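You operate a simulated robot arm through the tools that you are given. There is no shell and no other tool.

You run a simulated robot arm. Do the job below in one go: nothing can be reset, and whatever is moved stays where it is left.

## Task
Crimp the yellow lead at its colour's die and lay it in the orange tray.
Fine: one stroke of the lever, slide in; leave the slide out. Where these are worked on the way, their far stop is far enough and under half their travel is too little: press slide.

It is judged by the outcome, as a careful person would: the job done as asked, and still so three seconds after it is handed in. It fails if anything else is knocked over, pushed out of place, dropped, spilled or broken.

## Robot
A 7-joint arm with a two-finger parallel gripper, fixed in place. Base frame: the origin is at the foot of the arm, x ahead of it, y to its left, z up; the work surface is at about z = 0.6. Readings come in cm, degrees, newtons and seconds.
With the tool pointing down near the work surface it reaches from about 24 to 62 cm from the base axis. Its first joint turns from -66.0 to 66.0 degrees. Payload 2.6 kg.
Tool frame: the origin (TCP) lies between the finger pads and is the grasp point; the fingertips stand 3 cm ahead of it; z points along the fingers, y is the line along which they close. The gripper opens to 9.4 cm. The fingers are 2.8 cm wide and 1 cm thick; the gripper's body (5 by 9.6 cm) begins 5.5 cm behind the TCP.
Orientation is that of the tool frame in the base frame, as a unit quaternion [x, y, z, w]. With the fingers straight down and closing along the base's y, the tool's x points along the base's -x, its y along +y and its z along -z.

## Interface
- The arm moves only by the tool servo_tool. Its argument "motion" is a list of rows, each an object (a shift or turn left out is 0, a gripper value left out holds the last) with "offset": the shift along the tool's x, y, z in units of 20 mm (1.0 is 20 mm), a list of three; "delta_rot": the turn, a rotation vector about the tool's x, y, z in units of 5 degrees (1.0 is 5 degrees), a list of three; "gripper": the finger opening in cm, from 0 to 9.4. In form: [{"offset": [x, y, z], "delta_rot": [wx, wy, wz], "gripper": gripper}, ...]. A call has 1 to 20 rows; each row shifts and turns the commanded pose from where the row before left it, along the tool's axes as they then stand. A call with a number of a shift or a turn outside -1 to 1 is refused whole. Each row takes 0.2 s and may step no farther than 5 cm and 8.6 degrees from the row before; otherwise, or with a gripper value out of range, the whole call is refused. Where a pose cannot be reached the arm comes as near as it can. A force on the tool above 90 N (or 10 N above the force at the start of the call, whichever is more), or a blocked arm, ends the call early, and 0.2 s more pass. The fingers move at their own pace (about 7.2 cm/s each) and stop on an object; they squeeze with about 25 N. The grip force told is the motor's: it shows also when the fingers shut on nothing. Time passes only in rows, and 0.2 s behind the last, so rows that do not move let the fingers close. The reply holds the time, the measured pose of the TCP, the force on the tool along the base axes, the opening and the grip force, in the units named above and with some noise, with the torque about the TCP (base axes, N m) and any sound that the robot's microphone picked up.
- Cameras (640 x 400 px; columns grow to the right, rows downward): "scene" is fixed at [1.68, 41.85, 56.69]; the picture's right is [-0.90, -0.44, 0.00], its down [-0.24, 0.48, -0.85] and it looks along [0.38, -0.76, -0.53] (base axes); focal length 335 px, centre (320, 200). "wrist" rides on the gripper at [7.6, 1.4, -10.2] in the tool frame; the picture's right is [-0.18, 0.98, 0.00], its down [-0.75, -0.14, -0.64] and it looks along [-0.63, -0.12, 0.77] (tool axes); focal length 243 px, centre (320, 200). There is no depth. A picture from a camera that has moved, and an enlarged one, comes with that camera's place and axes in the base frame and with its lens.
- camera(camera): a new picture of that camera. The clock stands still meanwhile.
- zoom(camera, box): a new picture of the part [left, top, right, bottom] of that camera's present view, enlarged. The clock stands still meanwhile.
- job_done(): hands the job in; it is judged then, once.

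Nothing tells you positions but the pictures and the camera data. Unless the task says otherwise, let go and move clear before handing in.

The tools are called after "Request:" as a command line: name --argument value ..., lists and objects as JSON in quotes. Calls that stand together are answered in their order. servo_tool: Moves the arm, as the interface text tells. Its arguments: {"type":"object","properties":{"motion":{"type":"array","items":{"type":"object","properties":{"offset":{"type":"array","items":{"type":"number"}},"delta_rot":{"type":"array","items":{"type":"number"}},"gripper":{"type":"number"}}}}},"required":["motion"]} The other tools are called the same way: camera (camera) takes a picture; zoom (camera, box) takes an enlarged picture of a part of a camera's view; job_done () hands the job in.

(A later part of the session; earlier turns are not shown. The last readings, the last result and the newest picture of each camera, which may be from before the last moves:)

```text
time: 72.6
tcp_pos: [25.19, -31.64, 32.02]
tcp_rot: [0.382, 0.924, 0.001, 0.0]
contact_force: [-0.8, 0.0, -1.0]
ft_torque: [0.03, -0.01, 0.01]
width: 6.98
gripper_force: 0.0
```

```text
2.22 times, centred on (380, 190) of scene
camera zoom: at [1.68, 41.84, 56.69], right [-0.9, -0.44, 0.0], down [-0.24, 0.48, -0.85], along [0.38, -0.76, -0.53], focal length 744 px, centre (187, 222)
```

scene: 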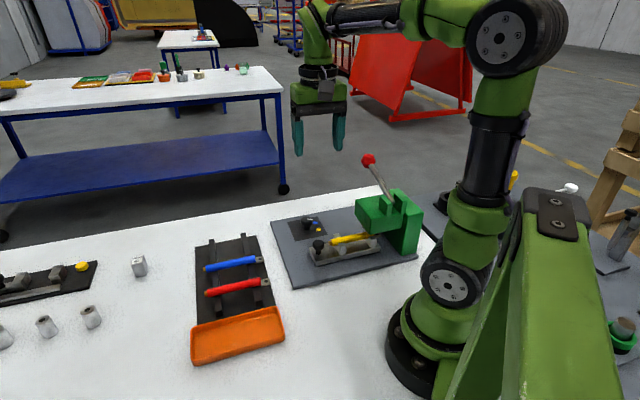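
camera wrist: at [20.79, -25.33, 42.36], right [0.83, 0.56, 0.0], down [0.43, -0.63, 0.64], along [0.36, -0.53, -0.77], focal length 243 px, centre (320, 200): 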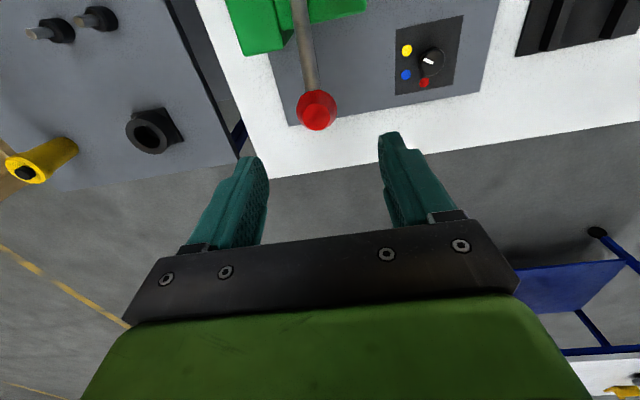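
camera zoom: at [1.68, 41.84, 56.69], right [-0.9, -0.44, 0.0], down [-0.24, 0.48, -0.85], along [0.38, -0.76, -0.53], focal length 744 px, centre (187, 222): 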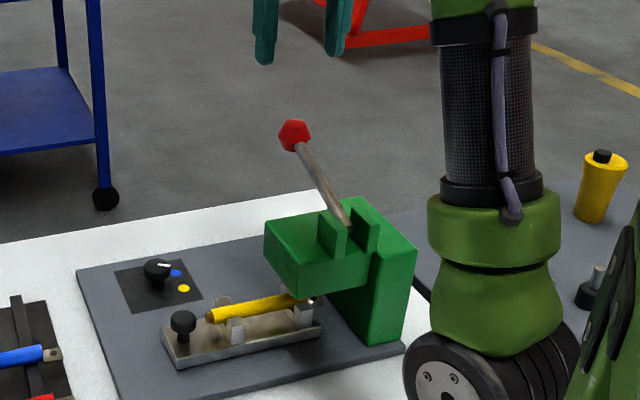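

The knob reads (24.8, -31.7, 21). I'll fine-centre and descend around it.

Request:
servo_tool --motion '[{"offset": [0.125, -0.13, 0]}, {"offset": [0, 0, 1]}, {"offset": [0, 0, 1]}, {"offset": [0, 0, 1]}, {"offset": [0, 0, 1]}, {"offset": [0, 0, 1]}, {}]'

Request:
zoom --camera "wrist" --box '[220, 60, 420, 240]'

Request:
zoom --camera "scene" --box '[320, 100, 440, 220]'

```text
time: 74.2
tcp_pos: [24.8, -31.8, 22.15]
tcp_rot: [0.383, 0.924, 0.001, 0.0]
contact_force: [0.5, -0.1, -0.6]
ft_torque: [0.01, -0.01, -0.03]
width: 6.99
gripper_force: 0.0
```

```text
2.22 times, centred on (320, 150) of wrist
camera zoom: at [20.44, -25.3, 32.31], right [0.83, 0.56, 0.0], down [0.43, -0.63, 0.64], along [0.36, -0.53, -0.77], focal length 539 px, centre (320, 311)
```

zoom: 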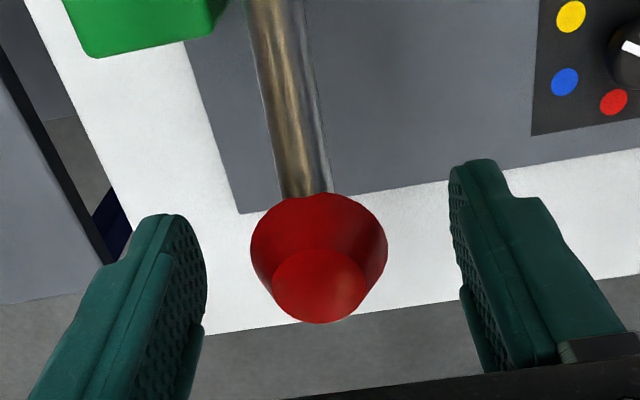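

```text
3.33 times, centred on (380, 160) of scene
camera zoom: at [1.68, 41.85, 56.69], right [-0.9, -0.44, 0.0], down [-0.24, 0.48, -0.85], along [0.38, -0.76, -0.53], focal length 1116 px, centre (120, 333)
```

zoom: 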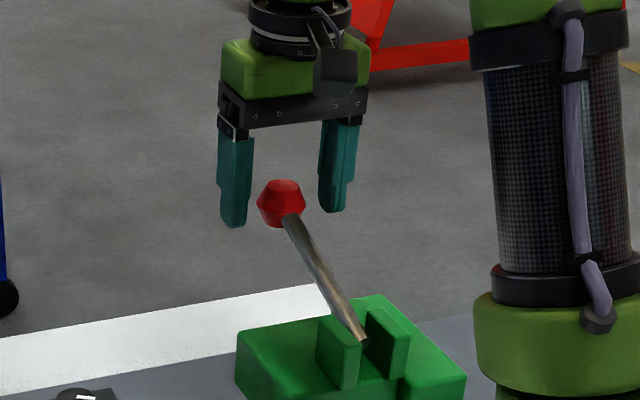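

Request:
servo_tool --motion '[{"offset": [0, 0, 0.4]}, {"gripper": 0}, {}, {}, {}]'

Request:
zoom --camera "wrist" --box '[220, 60, 420, 240]'

Request:
zoom --camera "scene" --box '[320, 100, 440, 220]'

```text
time: 75.4
tcp_pos: [24.57, -31.78, 21.3]
tcp_rot: [0.383, 0.924, -0.001, 0.0]
contact_force: [-6.6, -9.9, -4.6]
ft_torque: [-0.29, -0.16, -0.15]
width: 3.7
gripper_force: 44.7
```

```text
2.22 times, centred on (320, 150) of wrist
camera zoom: at [20.38, -25.38, 31.52], right [0.83, 0.56, 0.0], down [0.43, -0.63, 0.64], along [0.36, -0.53, -0.77], focal length 539 px, centre (320, 311)
```

zoom: 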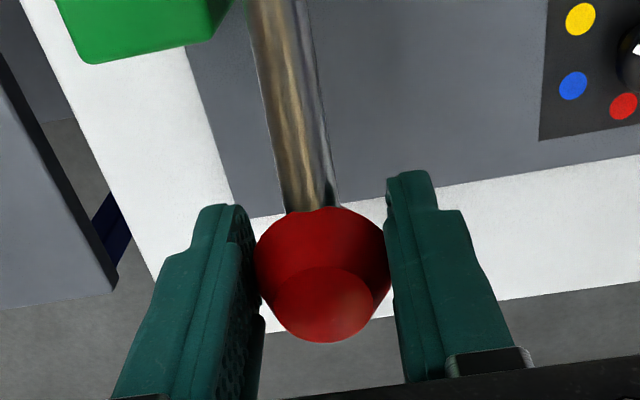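

```text
3.33 times, centred on (380, 160) of scene
camera zoom: at [1.68, 41.84, 56.69], right [-0.9, -0.44, 0.0], down [-0.24, 0.48, -0.85], along [0.38, -0.76, -0.53], focal length 1116 px, centre (120, 333)
```

zoom: 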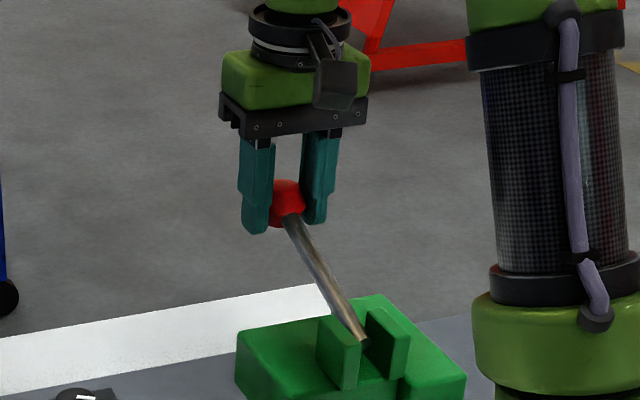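

The knob is held. I'll try a first small pull downward along its arc and read the forces.

Request:
servo_tool --motion '[{"offset": [-0.06, -0.05, 0.16]}, {"offset": [-0.06, 0, 0.16]}, {"offset": [-0.06, 0, 0.16]}, {}]'

Request:
zoom --camera "scene" --box '[320, 100, 440, 280]'

```text
time: 76.4
tcp_pos: [24.97, -31.9, 20.34]
tcp_rot: [0.383, 0.924, 0.001, -0.001]
contact_force: [-13.5, -1.1, 7.0]
ft_torque: [0.83, 0.96, -0.12]
width: 3.7
gripper_force: 45.3
```

```text
2.22 times, centred on (380, 190) of scene
camera zoom: at [1.68, 41.85, 56.69], right [-0.9, -0.44, 0.0], down [-0.24, 0.48, -0.85], along [0.38, -0.76, -0.53], focal length 744 px, centre (187, 222)
```

zoom: 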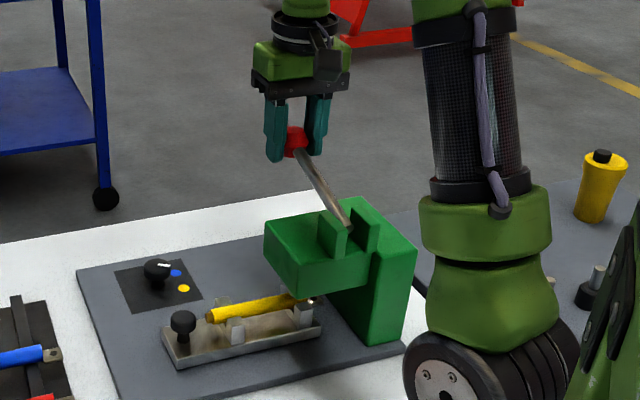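

The lever moves down easily with low force. I'll continue along the arc in small steps.

Request:
servo_tool --motion '[{"offset": [0.02, -0.05, 0.25]}, {"offset": [-0.02, 0, 0.25]}, {"offset": [-0.02, 0, 0.25]}, {"offset": [-0.02, 0, 0.25]}, {}]'

Request:
servo_tool --motion '[{"offset": [0, 0, 0.25]}, {"offset": [0, 0, 0.25]}, {"offset": [0, 0, 0.25]}, {"offset": [0, 0, 0.25]}, {}]'

Request:
zoom --camera "scene" --box '[320, 100, 440, 280]'

```text
time: 77.6
tcp_pos: [25.14, -32.22, 18.46]
tcp_rot: [0.382, 0.924, -0.002, 0.002]
contact_force: [12.0, -15.5, 10.0]
ft_torque: [0.33, 0.28, 0.04]
width: 3.74
gripper_force: 45.3
```

```text
time: 78.8
tcp_pos: [25.16, -32.38, 16.5]
tcp_rot: [0.382, 0.924, 0.0, 0.002]
contact_force: [18.3, -14.0, 9.8]
ft_torque: [0.51, 0.49, 0.02]
width: 3.74
gripper_force: 45.2
```

```text
2.22 times, centred on (380, 190) of scene
camera zoom: at [1.68, 41.85, 56.69], right [-0.9, -0.44, 0.0], down [-0.24, 0.48, -0.85], along [0.38, -0.76, -0.53], focal length 744 px, centre (187, 222)
```

zoom: 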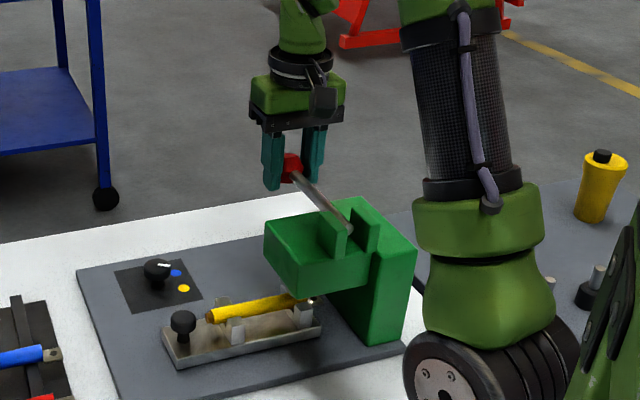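

Request:
servo_tool --motion '[{"offset": [-0.08, 0, 0.25]}, {"offset": [0, 0, 0.25]}, {"offset": [0, 0, 0.25]}, {"offset": [0, 0, 0.25]}, {}]'

Request:
servo_tool --motion '[{"offset": [0.01, 0, 0.25]}, {"offset": [0.02, 0, 0.25]}, {"offset": [0.03, 0, 0.25]}, {"offset": [0.04, 0, 0.25]}, {}]'

Request:
zoom --camera "scene" --box '[320, 100, 440, 280]'

```text
time: 80.0
tcp_pos: [24.97, -32.1, 14.25]
tcp_rot: [0.385, 0.923, 0.002, -0.003]
contact_force: [-4.5, 16.5, 10.7]
ft_torque: [0.64, 0.39, 0.1]
width: 3.74
gripper_force: 45.4
```

```text
time: 81.2
tcp_pos: [24.92, -31.95, 12.39]
tcp_rot: [0.384, 0.923, 0.003, -0.001]
contact_force: [-1.5, 17.7, 15.0]
ft_torque: [0.76, 0.46, 0.06]
width: 3.74
gripper_force: 45.3
```

```text
2.22 times, centred on (380, 190) of scene
camera zoom: at [1.68, 41.85, 56.68], right [-0.9, -0.44, 0.0], down [-0.24, 0.48, -0.85], along [0.38, -0.76, -0.53], focal length 744 px, centre (187, 222)
```

zoom: 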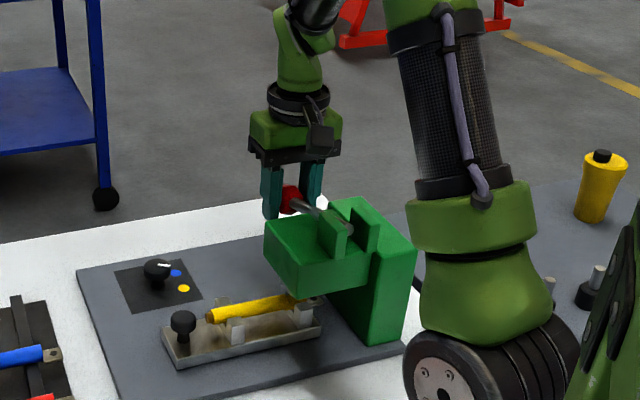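

Request:
servo_tool --motion '[{"offset": [0.11, 0, 0.25]}, {"offset": [0.07, 0, 0.25]}, {"offset": [0.08, 0, 0.25]}, {"offset": [0.09, 0, 0.25]}, {}]'

Request:
zoom --camera "scene" --box '[320, 100, 440, 280]'

```text
time: 82.4
tcp_pos: [24.67, -31.85, 10.75]
tcp_rot: [0.382, 0.924, -0.003, 0.006]
contact_force: [16.1, 5.4, 38.5]
ft_torque: [-0.42, -0.71, -0.05]
width: 3.78
gripper_force: 45.8
```

```text
2.22 times, centred on (380, 190) of scene
camera zoom: at [1.67, 41.86, 56.68], right [-0.9, -0.44, 0.0], down [-0.24, 0.48, -0.85], along [0.38, -0.76, -0.53], focal length 744 px, centre (187, 222)
```

zoom: 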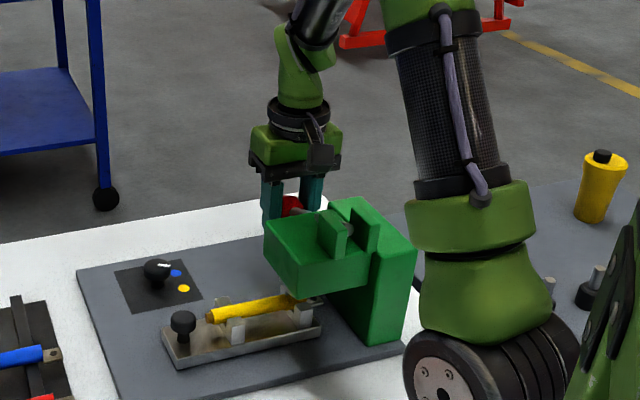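

Upward force is rising (38 N), so the stroke is near its bottom. I'll press a little further to confirm the stop.

Request:
servo_tool --motion '[{"offset": [0.02, 0, 0.12]}, {"offset": [0.02, 0, 0.12]}, {}]'

Request:
zoom --camera "scene" --box '[340, 180, 420, 270]'

```text
time: 83.2
tcp_pos: [24.81, -31.93, 10.35]
tcp_rot: [0.381, 0.925, -0.003, 0.008]
contact_force: [23.2, -1.0, 37.0]
ft_torque: [-0.21, -0.4, 0.09]
width: 3.75
gripper_force: 44.9
```

```text
4.44 times, centred on (380, 225) of scene
camera zoom: at [1.67, 41.86, 56.68], right [-0.9, -0.44, 0.0], down [-0.24, 0.48, -0.85], along [0.38, -0.76, -0.53], focal length 1488 px, centre (53, 89)
```

zoom: 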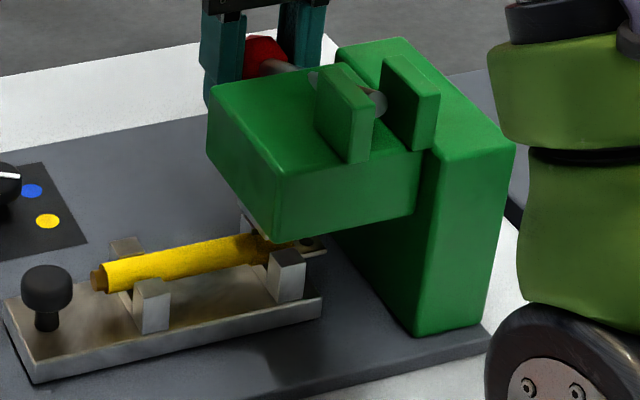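

Request:
zoom --camera "wrist" --box '[220, 60, 420, 240]'

Request:
zoom --camera "scene" --box '[350, 170, 400, 250]'

```text
2.22 times, centred on (320, 150) of wrist
camera zoom: at [20.3, -25.4, 20.45], right [0.82, 0.57, 0.0], down [0.43, -0.62, 0.65], along [0.37, -0.54, -0.76], focal length 539 px, centre (320, 311)
```

zoom: 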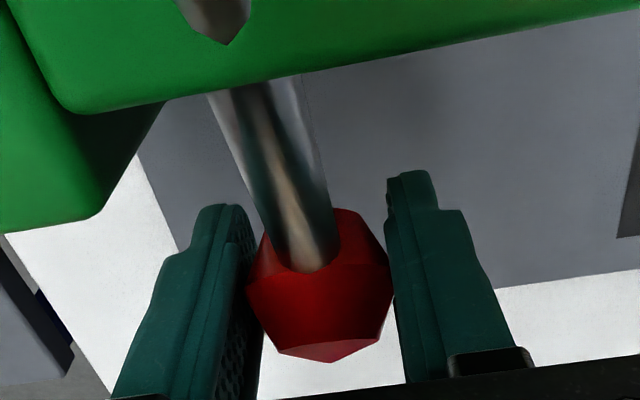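

```text
5.00 times, centred on (375, 210) of scene
camera zoom: at [1.67, 41.86, 56.68], right [-0.9, -0.44, 0.0], down [-0.24, 0.48, -0.85], along [0.38, -0.76, -0.53], focal length 1674 px, centre (45, 150)
```

zoom: 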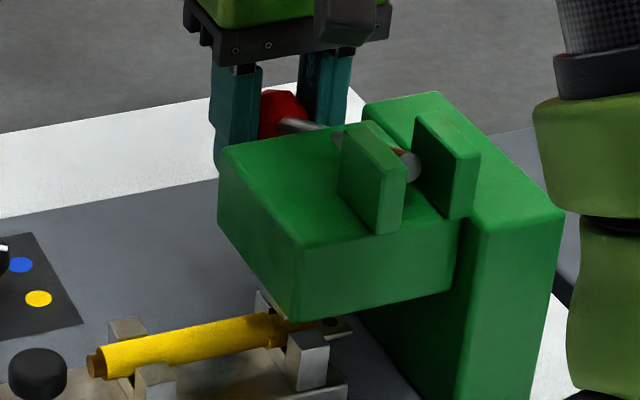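

The grip is at its friction limit (about 37 N), which suggests the bottom stop. I'll press a little longer and compare whether the lever still moves.

Request:
servo_tool --motion '[{"offset": [0, 0, 0.12]}, {"offset": [0, 0, 0.12]}, {}, {}]'

Request:
zoom --camera "scene" --box '[350, 170, 400, 250]'

Request:
zoom --camera "wrist" --box '[220, 60, 420, 240]'

```text
time: 84.2
tcp_pos: [24.78, -31.81, 9.86]
tcp_rot: [0.382, 0.924, -0.003, 0.008]
contact_force: [25.2, -0.8, 37.9]
ft_torque: [-0.19, -0.28, 0.07]
width: 3.76
gripper_force: 44.6
```

```text
5.00 times, centred on (375, 210) of scene
camera zoom: at [1.67, 41.86, 56.68], right [-0.9, -0.44, 0.0], down [-0.24, 0.48, -0.85], along [0.38, -0.76, -0.53], focal length 1674 px, centre (45, 150)
```

zoom: 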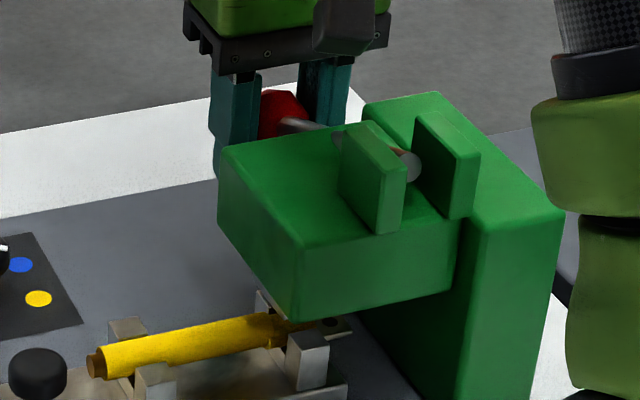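

```text
2.22 times, centred on (320, 150) of wrist
camera zoom: at [20.31, -25.39, 19.95], right [0.82, 0.57, 0.0], down [0.43, -0.62, 0.65], along [0.37, -0.54, -0.76], focal length 539 px, centre (320, 311)
```

zoom: 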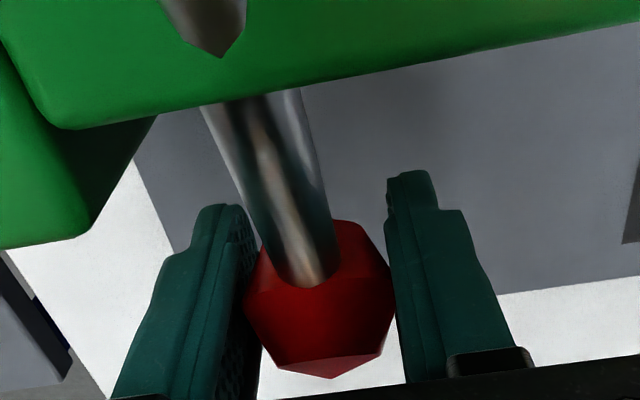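

The lever did not move any further while the fingers slid, so it is at its bottom stop: one full stroke. I'll now bring it back up along the same arc.

Request:
servo_tool --motion '[{"offset": [-0.06, 0, -0.3]}, {"offset": [-0.08, 0, -0.25]}, {"offset": [-0.07, 0, -0.25]}, {"offset": [-0.06, 0, -0.25]}, {"offset": [-0.05, 0, -0.25]}, {"offset": [-0.04, 0, -0.25]}, {}]'

Request:
zoom --camera "scene" --box '[330, 140, 420, 260]'

```text
time: 85.8
tcp_pos: [25.42, -32.39, 12.62]
tcp_rot: [0.38, 0.925, -0.004, 0.007]
contact_force: [38.0, -20.7, -12.5]
ft_torque: [-0.81, -0.67, 0.03]
width: 3.76
gripper_force: 45.3
```

```text
3.33 times, centred on (375, 200) of scene
camera zoom: at [1.69, 41.84, 56.69], right [-0.9, -0.44, 0.0], down [-0.24, 0.48, -0.85], along [0.38, -0.76, -0.53], focal length 1116 px, centre (137, 200)
```

zoom: 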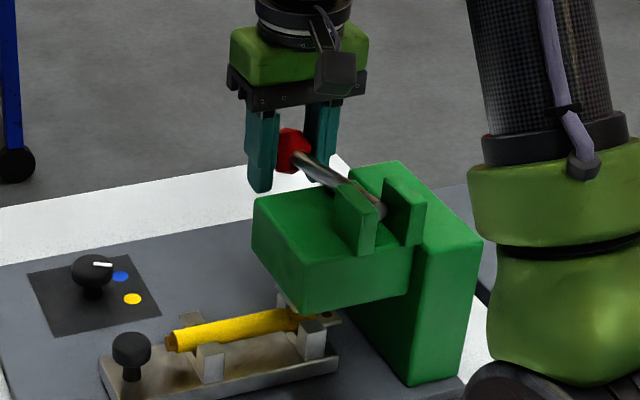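

Request:
servo_tool --motion '[{"offset": [-0.15, 0, -0.2]}, {"offset": [-0.03, 0, -0.25]}, {"offset": [-0.02, 0, -0.25]}, {"offset": [-0.01, 0, -0.25]}, {"offset": [0, 0, -0.25]}, {}]'

Request:
servo_tool --motion '[{"offset": [0.02, 0, -0.25]}, {"offset": [0.03, 0, -0.25]}, {"offset": [0.04, 0, -0.25]}, {"offset": [0.05, 0, -0.25]}, {}]'

Request:
zoom --camera "scene" --box '[330, 140, 420, 260]'

```text
time: 87.2
tcp_pos: [25.46, -32.55, 15.12]
tcp_rot: [0.381, 0.924, -0.003, 0.004]
contact_force: [33.7, -17.0, -6.1]
ft_torque: [-0.81, -0.75, 0.06]
width: 3.76
gripper_force: 45.0
```

```text
time: 88.4
tcp_pos: [25.43, -32.5, 17.22]
tcp_rot: [0.38, 0.925, -0.004, 0.008]
contact_force: [40.3, -20.3, -1.0]
ft_torque: [-0.85, -0.84, 0.05]
width: 3.78
gripper_force: 44.6
```

```text
3.33 times, centred on (375, 200) of scene
camera zoom: at [1.69, 41.84, 56.69], right [-0.9, -0.44, 0.0], down [-0.24, 0.48, -0.85], along [0.38, -0.76, -0.53], focal length 1116 px, centre (137, 200)
```

zoom: 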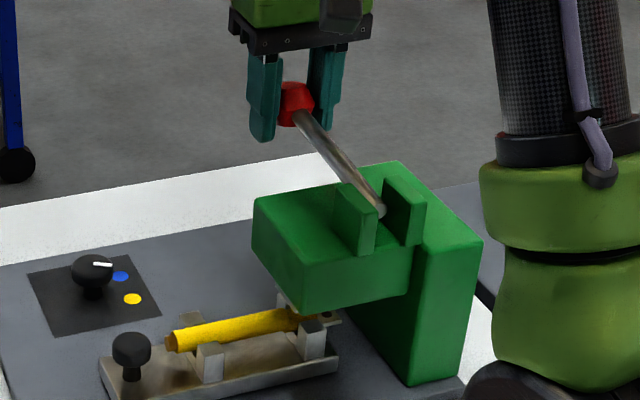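

Request:
servo_tool --motion '[{"offset": [-0.1, 0, -0.25]}, {"offset": [0.04, 0, -0.25]}, {"offset": [0.06, 0, -0.25]}, {"offset": [0.07, 0, -0.25]}, {}]'

Request:
servo_tool --motion '[{"offset": [0.06, 0, -0.2]}, {"offset": [0.06, 0, -0.2]}, {"offset": [0.06, 0, -0.2]}, {}]'

Request:
zoom --camera "scene" --box '[330, 140, 420, 260]'

```text
time: 89.6
tcp_pos: [25.23, -32.3, 19.09]
tcp_rot: [0.382, 0.924, -0.002, 0.005]
contact_force: [32.4, -14.6, 0.5]
ft_torque: [-0.79, -0.87, 0.0]
width: 3.79
gripper_force: 44.2
```

```text
time: 90.6
tcp_pos: [24.91, -32.07, 20.28]
tcp_rot: [0.381, 0.924, -0.002, 0.005]
contact_force: [32.2, -14.7, 4.5]
ft_torque: [-0.74, -0.76, 0.13]
width: 3.77
gripper_force: 45.1
```

```text
3.33 times, centred on (375, 200) of scene
camera zoom: at [1.69, 41.85, 56.69], right [-0.9, -0.44, 0.0], down [-0.24, 0.48, -0.85], along [0.38, -0.76, -0.53], focal length 1116 px, centre (137, 200)
```

zoom: 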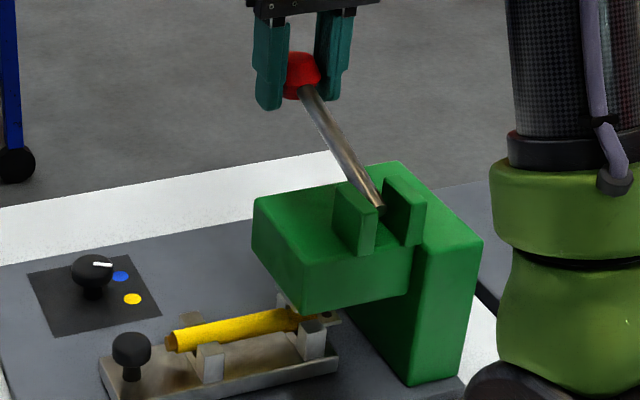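

Request:
servo_tool --motion '[{"offset": [0.06, 0, -0.2]}, {"offset": [0.06, 0, -0.2]}, {"offset": [0.06, 0, -0.15]}, {}]'

Request:
zoom --camera "scene" --box '[330, 140, 420, 260]'

```text
time: 91.6
tcp_pos: [24.45, -31.63, 21.17]
tcp_rot: [0.381, 0.924, -0.002, 0.002]
contact_force: [30.7, -16.6, -11.3]
ft_torque: [-0.17, -0.17, 0.05]
width: 3.73
gripper_force: 44.9
```

```text
3.33 times, centred on (375, 200) of scene
camera zoom: at [1.69, 41.84, 56.69], right [-0.9, -0.44, 0.0], down [-0.24, 0.48, -0.85], along [0.38, -0.76, -0.53], focal length 1116 px, centre (137, 200)
```

zoom: 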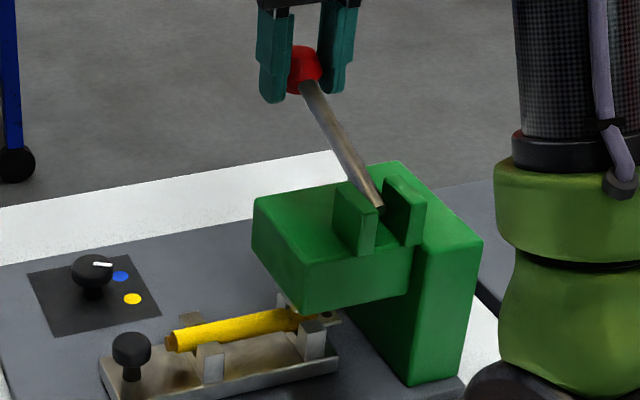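

The lever is back at the top. I'll ease the side load, open, and lift off.

Request:
servo_tool --motion '[{"offset": [-0.15, 0.03, -0.05]}, {}, {"gripper": 7}, {}, {}]'

Request:
zoom --camera "scene" --box '[330, 140, 420, 260]'

Request:
zoom --camera "wrist" --box '[220, 60, 420, 240]'

```text
time: 92.8
tcp_pos: [24.69, -31.68, 21.36]
tcp_rot: [0.383, 0.924, -0.001, 0.0]
contact_force: [0.6, 0.1, 0.0]
ft_torque: [0.03, 0.03, 0.02]
width: 7.02
gripper_force: 0.0
```

```text
3.33 times, centred on (375, 200) of scene
camera zoom: at [1.68, 41.85, 56.69], right [-0.9, -0.44, 0.0], down [-0.24, 0.48, -0.85], along [0.38, -0.76, -0.53], focal length 1116 px, centre (137, 200)
```

zoom: 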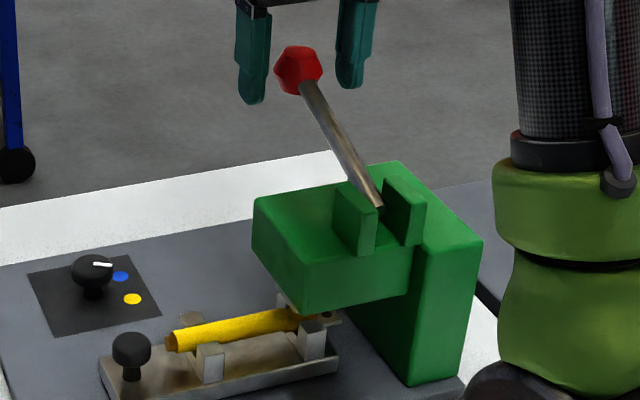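

```text
2.22 times, centred on (320, 150) of wrist
camera zoom: at [20.3, -25.35, 31.51], right [0.83, 0.56, 0.0], down [0.43, -0.63, 0.64], along [0.36, -0.53, -0.77], focal length 539 px, centre (320, 311)
```

zoom: 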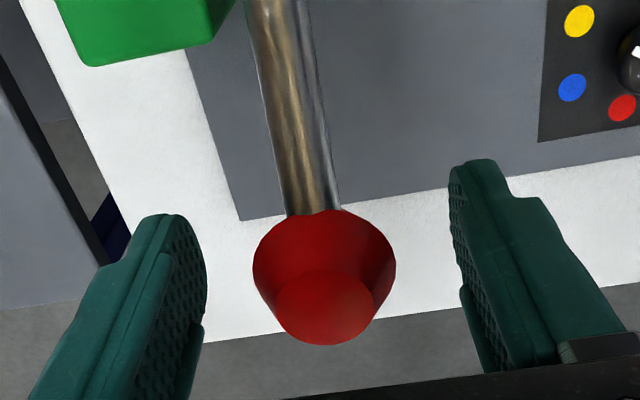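

The lever stays up at rest. Now I'll rise, return over the slide knob and turn the wrist back.

Request:
servo_tool --motion '[{"offset": [0, 0, -1]}, {"offset": [0, 0, -1]}, {"offset": [0, 0, -1]}, {"offset": [0, 0, -1]}, {"offset": [0, 0, -1]}, {"offset": [0, 0, -1]}, {"offset": [0.548, 0.944, 0]}, {"offset": [0.548, 0.944, 0]}, {"offset": [0.548, 0.944, 0]}, {"offset": [0.548, 0.944, 0]}, {"offset": [0.548, 0.944, 0]}, {"offset": [0.548, 0.944, 0]}, {"offset": [0.548, 0.944, 0]}, {"offset": [0.548, 0.944, 0]}, {"offset": [0.548, 0.944, 0]}]'

Request:
servo_tool --motion '[{"delta_rot": [0, 0, 1], "gripper": 5.5}, {"delta_rot": [0, 0, 1]}, {"delta_rot": [0, 0, 1]}, {"delta_rot": [0, 0, 1]}, {"delta_rot": [0, 0, 1]}, {"delta_rot": [0, 0, 1]}, {"delta_rot": [0, 0, 1]}, {"delta_rot": [0, 0, 1]}, {"delta_rot": [0, 0, 1]}, {"delta_rot": [0, 0, 1]}, {"delta_rot": [0, 0, 1]}, {"delta_rot": [0, 0, 1]}, {"delta_rot": [0, 0, 1]}, {"delta_rot": [0, 0, 1]}, {"delta_rot": [0, 0, 1]}, {"delta_rot": [0, 0, 1]}, {"delta_rot": [0, 0, 1]}, {"delta_rot": [0, 0, 1]}]'

Request:
servo_tool --motion '[{"offset": [0, 0, 1]}, {"offset": [0, 0, 1]}, {"offset": [0, 0, 1]}, {"offset": [0, 0, 1]}, {"offset": [0, 0, 1]}, {"offset": [0, 0, 1]}, {"offset": [0, 0, 1]}, {}]'

Request:
camera --camera "wrist"

Request:
zoom --camera "scene" --box '[280, 180, 420, 285]'

```text
time: 96.0
tcp_pos: [29.82, -12.59, 33.26]
tcp_rot: [0.382, 0.924, 0.0, 0.0]
contact_force: [0.3, -0.5, -0.7]
ft_torque: [0.01, 0.0, -0.02]
width: 6.99
gripper_force: 0.1
```

```text
time: 99.8
tcp_pos: [29.62, -12.84, 33.38]
tcp_rot: [0.924, 0.381, 0.0, 0.0]
contact_force: [0.3, -0.8, -0.2]
ft_torque: [-0.01, 0.0, 0.01]
width: 5.51
gripper_force: 0.1
```

```text
time: 101.6
tcp_pos: [29.55, -12.68, 19.31]
tcp_rot: [0.924, 0.382, 0.0, 0.0]
contact_force: [0.4, 0.7, -1.0]
ft_torque: [0.0, 0.02, 0.02]
width: 5.49
gripper_force: 0.0
```

```text
taken
camera wrist: at [36.04, -8.29, 29.51], right [0.56, -0.83, 0.0], down [-0.63, -0.43, 0.64], along [-0.53, -0.36, -0.77], focal length 243 px, centre (320, 200)
```

wrist: 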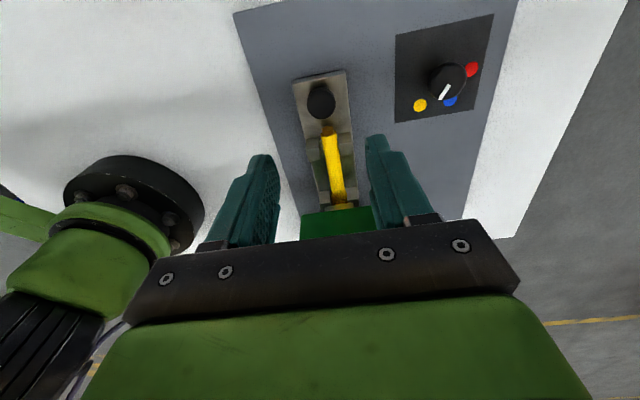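

```text
3.81 times, centred on (350, 232) of scene
camera zoom: at [1.68, 41.85, 56.69], right [-0.9, -0.44, 0.0], down [-0.24, 0.48, -0.85], along [0.38, -0.76, -0.53], focal length 1275 px, centre (206, 76)
```

zoom: 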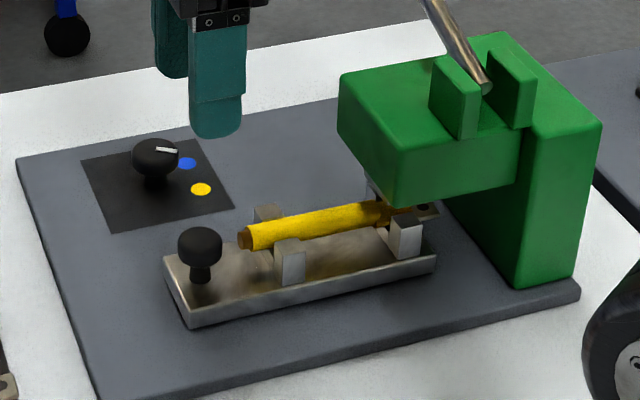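

Request:
servo_tool --motion '[{"offset": [0.1, 0.08, 1]}, {"offset": [0, 0, 1]}, {"offset": [0, 0, 1]}, {"offset": [0, 0, 1]}, {"offset": [0, 0, 1]}, {"offset": [0, 0, 0.7]}, {"offset": [0, 0, 0.55]}, {}]'

Request:
zoom --camera "wrist" --box '[200, 60, 440, 240]'

```text
time: 103.4
tcp_pos: [29.98, -12.55, 6.68]
tcp_rot: [0.924, 0.383, 0.0, 0.0]
contact_force: [-0.7, 0.5, 0.1]
ft_torque: [0.04, -0.01, 0.01]
width: 5.49
gripper_force: 0.0
```

```text
2.22 times, centred on (320, 150) of wrist
camera zoom: at [36.4, -8.29, 17.01], right [0.56, -0.83, 0.0], down [-0.63, -0.43, 0.64], along [-0.53, -0.36, -0.77], focal length 539 px, centre (320, 311)
```

zoom: 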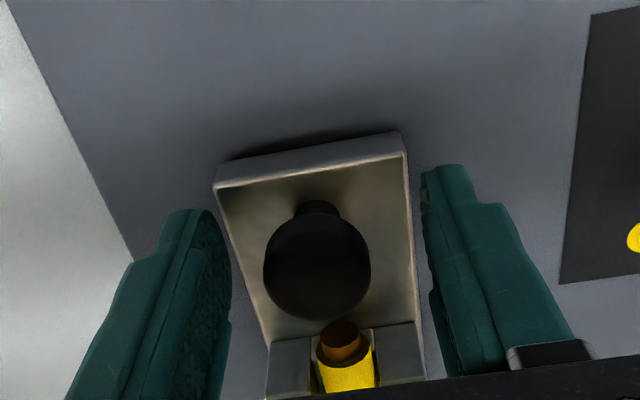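

Request:
servo_tool --motion '[{"gripper": 0}, {}, {}, {}]'

Request:
servo_tool --motion '[{"offset": [0.3, 0, 0]}, {"offset": [0.4, 0, 0]}, {"offset": [0.4, 0, 0]}, {"offset": [0.4, 0, 0]}, {"offset": [0.4, 0, 0]}, {}]'

Request:
zoom --camera "scene" --box '[280, 180, 420, 285]'

```text
time: 104.4
tcp_pos: [29.82, -12.56, 6.86]
tcp_rot: [0.924, 0.383, 0.0, -0.003]
contact_force: [-12.0, 11.8, 2.1]
ft_torque: [0.2, 0.14, -0.09]
width: 2.72
gripper_force: 45.1
```

```text
time: 105.8
tcp_pos: [32.46, -9.92, 6.76]
tcp_rot: [0.924, 0.382, -0.002, -0.002]
contact_force: [-16.5, 15.4, 6.5]
ft_torque: [0.14, 0.33, 0.01]
width: 2.72
gripper_force: 44.2
```

```text
3.81 times, centred on (350, 232) of scene
camera zoom: at [1.68, 41.85, 56.69], right [-0.9, -0.44, 0.0], down [-0.24, 0.48, -0.85], along [0.38, -0.76, -0.53], focal length 1275 px, centre (206, 76)
```

zoom: 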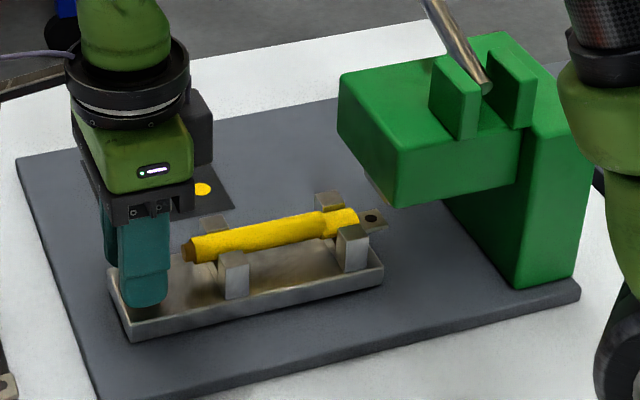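

The slide comes out with the lead, and the barrel now shows an indentation. I'll pull to the outer stop.

Request:
servo_tool --motion '[{"offset": [0.3, 0, 0]}, {"offset": [0.25, 0, 0]}, {}]'

Request:
servo_tool --motion '[{"offset": [0.15, 0, 0]}, {}]'

Request:
zoom --camera "scene" --box '[280, 180, 420, 285]'

```text
time: 106.6
tcp_pos: [33.34, -9.18, 6.74]
tcp_rot: [0.925, 0.38, -0.002, -0.003]
contact_force: [-19.4, 18.7, 15.5]
ft_torque: [0.24, 0.37, -0.08]
width: 2.7
gripper_force: 44.9
```

```text
time: 107.2
tcp_pos: [33.42, -9.02, 6.74]
tcp_rot: [0.925, 0.38, -0.003, -0.003]
contact_force: [-24.7, 10.9, 17.7]
ft_torque: [0.4, 0.25, -0.06]
width: 2.71
gripper_force: 45.2
```

```text
3.81 times, centred on (350, 232) of scene
camera zoom: at [1.68, 41.85, 56.69], right [-0.9, -0.44, 0.0], down [-0.24, 0.48, -0.85], along [0.38, -0.76, -0.53], focal length 1275 px, centre (206, 76)
```

zoom: 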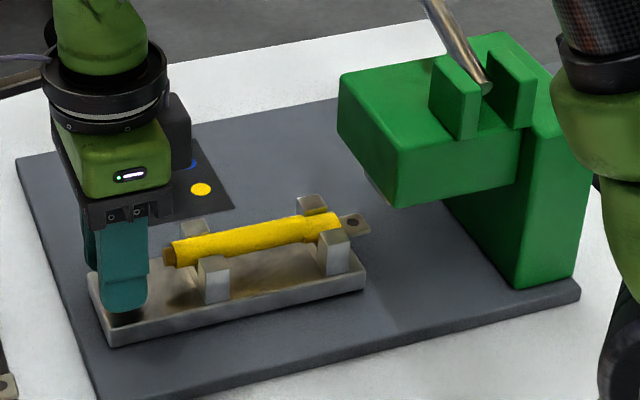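

The slide is back at its outer stop. I'll release the knob, rise, and look at the lead from above.

Request:
servo_tool --motion '[{"offset": [-0.08, -0.1, 0]}, {"gripper": 5.5}, {}, {}, {"offset": [0, 0, -1]}, {"offset": [0, 0, -1]}, {"offset": [0, 0, -1]}, {"offset": [0, 0, -1]}, {"offset": [0, 0, -1]}, {}]'

Request:
camera --camera "wrist"

Request:
zoom --camera "scene" --box '[300, 210, 400, 280]'

```text
time: 109.4
tcp_pos: [33.42, -9.01, 16.72]
tcp_rot: [0.924, 0.383, 0.0, 0.0]
contact_force: [0.2, -0.2, 0.2]
ft_torque: [0.01, 0.0, -0.02]
width: 5.51
gripper_force: 0.0
```

```text
taken
camera wrist: at [39.85, -4.58, 26.99], right [0.56, -0.83, 0.0], down [-0.63, -0.43, 0.64], along [-0.53, -0.36, -0.77], focal length 243 px, centre (320, 200)
```

wrist: 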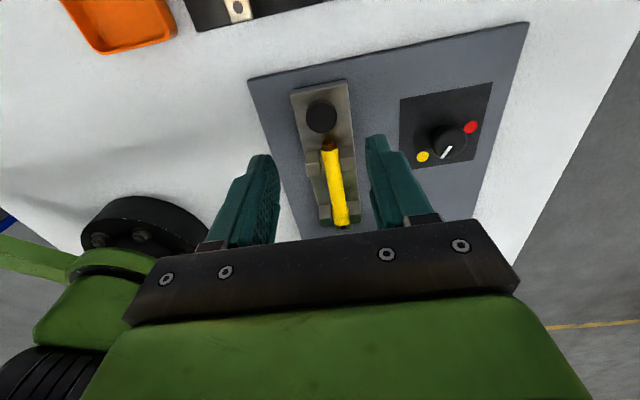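

```text
5.71 times, centred on (350, 245) of scene
camera zoom: at [1.68, 41.85, 56.69], right [-0.9, -0.44, 0.0], down [-0.24, 0.48, -0.85], along [0.38, -0.76, -0.53], focal length 1913 px, centre (149, -57)
```

zoom: 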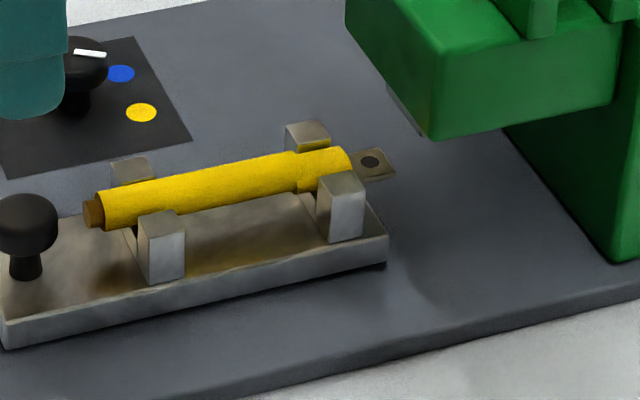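

Request:
zoom --camera "wrist" --box '[280, 80, 380, 240]'

Request:
zoom --camera "scene" --box '[180, 225, 300, 370]'

```text
2.50 times, centred on (330, 160) of wrist
camera zoom: at [39.85, -4.58, 26.99], right [0.56, -0.83, 0.0], down [-0.63, -0.43, 0.64], along [-0.53, -0.36, -0.77], focal length 606 px, centre (295, 300)
```

zoom: 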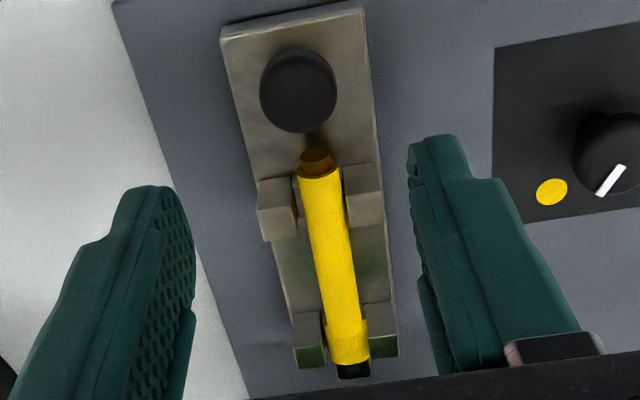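

```text
2.76 times, centred on (240, 298) of scene
camera zoom: at [1.68, 41.85, 56.69], right [-0.9, -0.44, 0.0], down [-0.24, 0.48, -0.85], along [0.38, -0.76, -0.53], focal length 924 px, centre (541, -69)
```

zoom: 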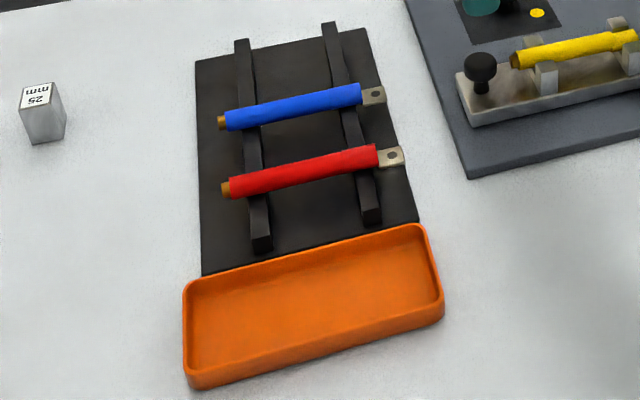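

The lead's barrel looks crimped. The orange tray spans roughly s 24.6–40.9, r 10.6–17.9 (centre about (33.2, 13.1)), aligned with the same 45° direction. I'll pick the lead from the slide now.

Request:
servo_tool --motion '[{"offset": [-0.97, 0, 0], "gripper": 4.2}, {"offset": [-0.97, 0, 0]}, {"offset": [-0.97, 0, 0]}, {"offset": [-0.97, 0, 0]}, {"offset": [-0.95, 0.02, 0]}, {"offset": [0, 0, 1]}, {"offset": [0, 0, 1]}, {"offset": [0, 0, 1]}, {"offset": [0, 0, 0.8]}, {}]'

Request:
zoom --camera "wrist" --box '[240, 0, 400, 200]'

Request:
zoom --camera "scene" --box '[300, 200, 400, 280]'

```text
time: 111.6
tcp_pos: [26.72, -15.8, 9.2]
tcp_rot: [0.924, 0.382, 0.0, 0.0]
contact_force: [0.2, -1.0, 0.7]
ft_torque: [-0.01, 0.01, 0.02]
width: 4.22
gripper_force: 0.0
```

```text
2.00 times, centred on (320, 100) of wrist
camera zoom: at [32.96, -11.44, 19.44], right [0.56, -0.83, 0.0], down [-0.63, -0.43, 0.64], along [-0.53, -0.36, -0.77], focal length 485 px, centre (320, 400)
```

zoom: 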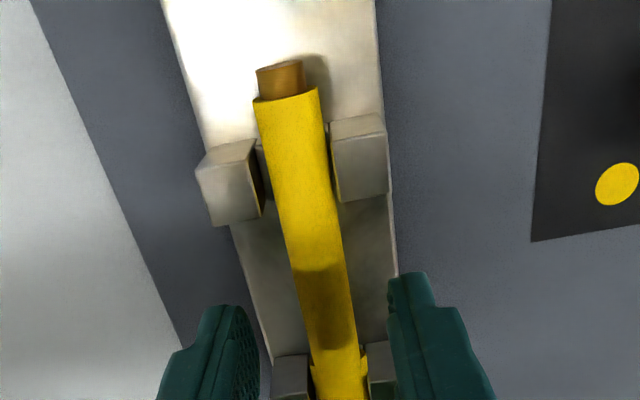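

```text
5.00 times, centred on (350, 240) of scene
camera zoom: at [1.68, 41.85, 56.69], right [-0.9, -0.44, 0.0], down [-0.24, 0.48, -0.85], along [0.38, -0.76, -0.53], focal length 1674 px, centre (170, 0)
```

zoom: 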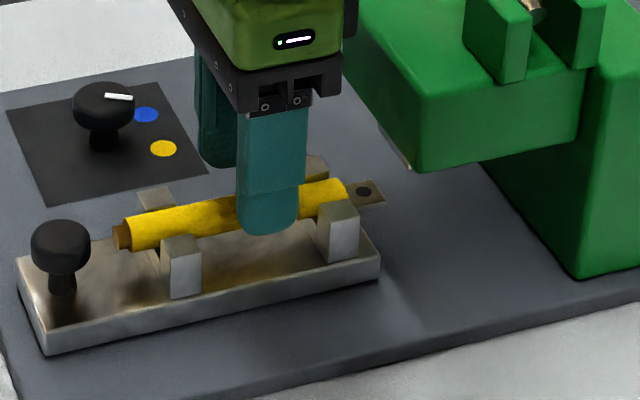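

Request:
servo_tool --motion '[{"offset": [0.2, 0, 0]}, {"offset": [0, 0, 0.6]}, {"offset": [0, 0, 0.45]}, {}]'

Request:
servo_tool --motion '[{"gripper": 0}, {}, {}, {}]'

Request:
zoom --camera "scene" --box '[300, 200, 400, 280]'

```text
time: 112.6
tcp_pos: [26.84, -15.5, 7.1]
tcp_rot: [0.924, 0.384, 0.001, 0.001]
contact_force: [-0.4, 0.7, -0.4]
ft_torque: [0.0, 0.01, -0.04]
width: 4.22
gripper_force: 0.1
```

```text
time: 113.6
tcp_pos: [26.84, -15.46, 7.06]
tcp_rot: [0.924, 0.383, 0.0, 0.0]
contact_force: [-0.2, -0.9, 0.3]
ft_torque: [0.0, 0.0, 0.04]
width: 1.68
gripper_force: 25.7
```

```text
5.00 times, centred on (350, 240) of scene
camera zoom: at [1.68, 41.85, 56.69], right [-0.9, -0.44, 0.0], down [-0.24, 0.48, -0.85], along [0.38, -0.76, -0.53], focal length 1674 px, centre (170, 0)
```

zoom: 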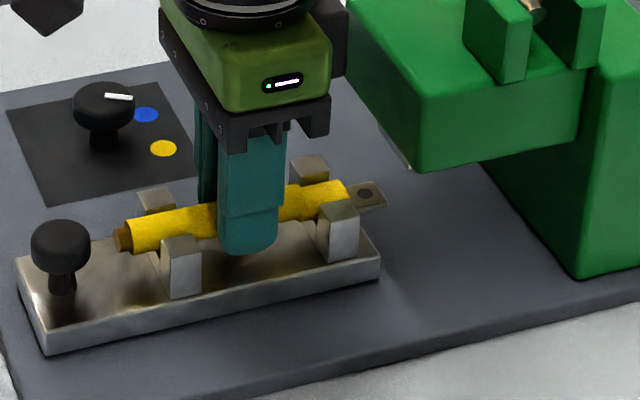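

The lead is gripped. Its lug tip is just under the head's edge, so I'll lift a little, back away from the head, then lift fully.

Request:
servo_tool --motion '[{"offset": [0, 0, -0.4]}, {"offset": [0, 0, -0.5]}, {"offset": [0.35, 0, 0]}, {"offset": [0.3, 0, -0.1]}, {}]'

Request:
zoom --camera "scene" --box '[300, 200, 400, 280]'

```text
time: 114.8
tcp_pos: [27.85, -14.52, 9.23]
tcp_rot: [0.924, 0.383, -0.001, -0.001]
contact_force: [0.3, -0.5, -1.4]
ft_torque: [0.01, 0.0, 0.01]
width: 1.66
gripper_force: 24.9
```

```text
5.00 times, centred on (350, 240) of scene
camera zoom: at [1.68, 41.85, 56.69], right [-0.9, -0.44, 0.0], down [-0.24, 0.48, -0.85], along [0.38, -0.76, -0.53], focal length 1674 px, centre (170, 0)
```

zoom: 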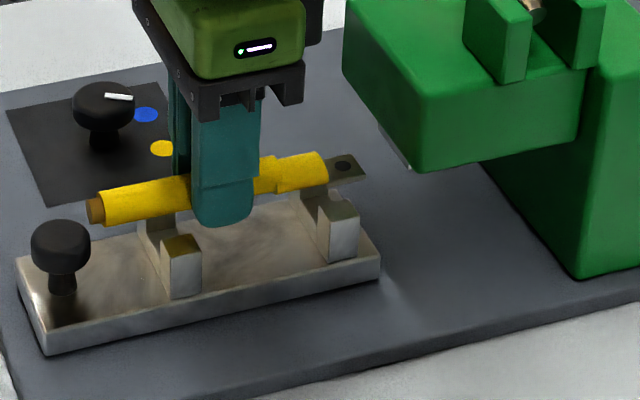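

Request:
servo_tool --motion '[{"offset": [0.2, 0, -1]}, {"offset": [0, 0, -1]}, {"offset": [0, 0, -1]}, {"offset": [0, 0, -1]}, {"offset": [0, 0, -1]}, {"offset": [0, 0, -1]}, {"offset": [0.97, -0.655, 0]}, {"offset": [0.97, -0.655, 0]}, {"offset": [0.97, -0.655, 0]}, {"offset": [0.97, -0.655, 0]}, {"offset": [0.97, -0.655, 0]}, {"offset": [0.97, -0.655, 0]}, {"offset": [0.97, -0.655, 0]}, {"offset": [0.97, -0.655, 0]}, {"offset": [0.97, -0.655, 0]}, {"offset": [0.97, -0.655, 0]}, {"offset": [0.97, -0.655, 0]}, {"offset": [0.97, -0.655, 0]}, {}]'

Request:
camera --camera "wrist"

Request:
camera --camera "scene"

```text
time: 118.8
tcp_pos: [33.42, 13.21, 21.05]
tcp_rot: [0.924, 0.383, 0.0, 0.0]
contact_force: [-0.7, 0.0, -0.4]
ft_torque: [0.01, -0.02, 0.0]
width: 1.67
gripper_force: 25.2
```

```text
taken
camera wrist: at [39.83, 17.62, 31.32], right [0.56, -0.83, 0.0], down [-0.63, -0.43, 0.64], along [-0.53, -0.36, -0.77], focal length 243 px, centre (320, 200)
```

wrist: 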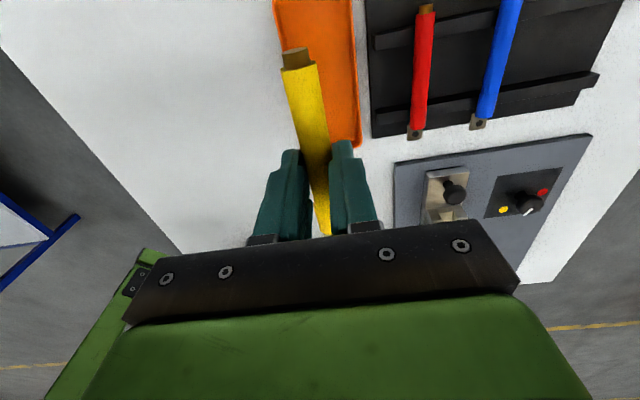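

```text
taken
```

scene: 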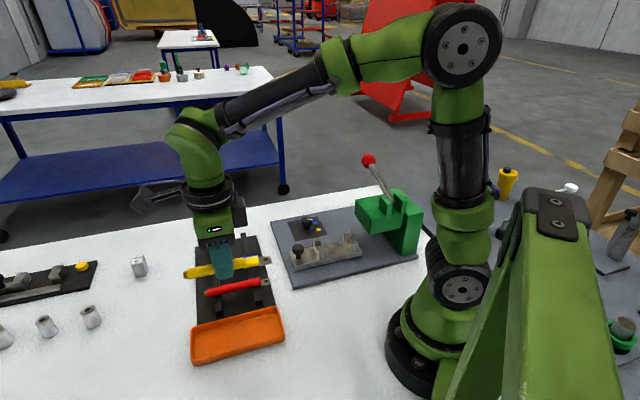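

The arm reaches here fine and the lead is over the tray. I'll centre it slightly and lower toward the tray floor.

Request:
servo_tool --motion '[{"offset": [0.19, 0.1, 1]}, {"offset": [0, 0, 1]}, {"offset": [0, 0, 1]}, {"offset": [0, 0, 1]}, {"offset": [0, 0, 1]}, {"offset": [0, 0, 1]}, {"offset": [0, 0, 1]}, {}]'

Request:
camera --camera "wrist"

Request:
zoom --camera "scene" --box '[170, 260, 310, 370]'

```text
time: 120.6
tcp_pos: [33.76, 13.3, 7.09]
tcp_rot: [0.924, 0.383, 0.0, 0.0]
contact_force: [0.7, -0.9, -0.7]
ft_torque: [0.0, 0.02, 0.02]
width: 1.67
gripper_force: 25.1
```

```text
taken
camera wrist: at [40.17, 17.75, 17.31], right [0.56, -0.83, 0.0], down [-0.63, -0.43, 0.64], along [-0.53, -0.36, -0.77], focal length 243 px, centre (320, 200)
```

wrist: 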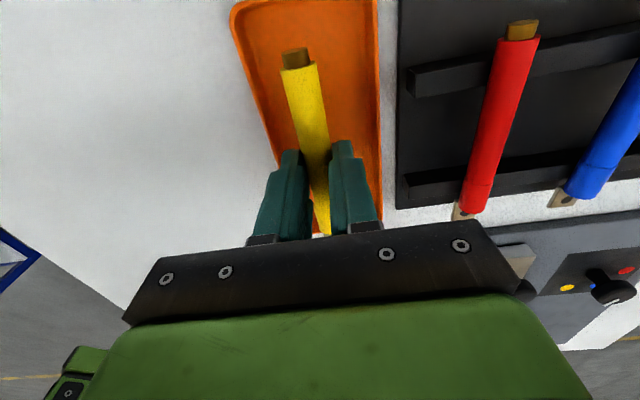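

```text
3.64 times, centred on (240, 315) of scene
camera zoom: at [1.68, 41.85, 56.69], right [-0.9, -0.44, 0.0], down [-0.24, 0.48, -0.85], along [0.38, -0.76, -0.53], focal length 1217 px, centre (611, -218)
```

zoom: 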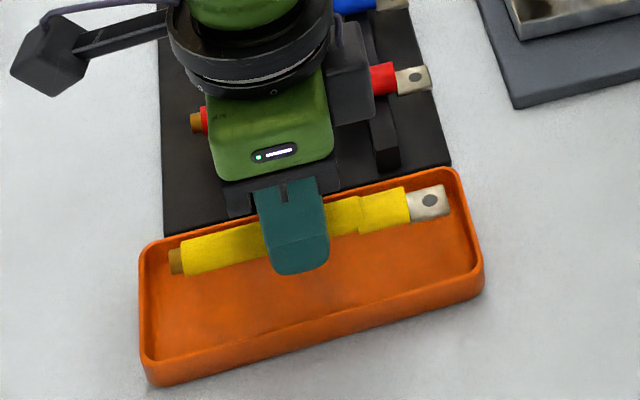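

Request:
servo_tool --motion '[{"offset": [0, 0.05, 0.5]}, {"offset": [0, 0, 0.5]}, {"offset": [0, 0, 0.25]}, {}]'

Request:
servo_tool --motion '[{"offset": [0, 0, 0.1]}, {}]'

Request:
zoom --camera "scene" --box '[170, 260, 310, 370]'

```text
time: 121.6
tcp_pos: [33.96, 13.24, 4.66]
tcp_rot: [0.924, 0.382, 0.0, 0.0]
contact_force: [0.2, -0.5, -1.7]
ft_torque: [0.0, 0.0, 0.01]
width: 1.66
gripper_force: 24.7
```

```text
time: 122.2
tcp_pos: [34.02, 13.24, 4.44]
tcp_rot: [0.924, 0.382, 0.0, 0.001]
contact_force: [0.1, 0.4, -1.3]
ft_torque: [-0.01, 0.01, 0.01]
width: 1.69
gripper_force: 25.2
```

```text
3.64 times, centred on (240, 315) of scene
camera zoom: at [1.68, 41.85, 56.69], right [-0.9, -0.44, 0.0], down [-0.24, 0.48, -0.85], along [0.38, -0.76, -0.53], focal length 1217 px, centre (611, -218)
```

zoom: 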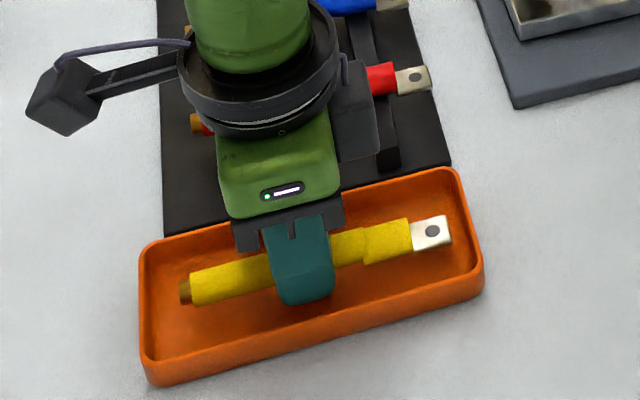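

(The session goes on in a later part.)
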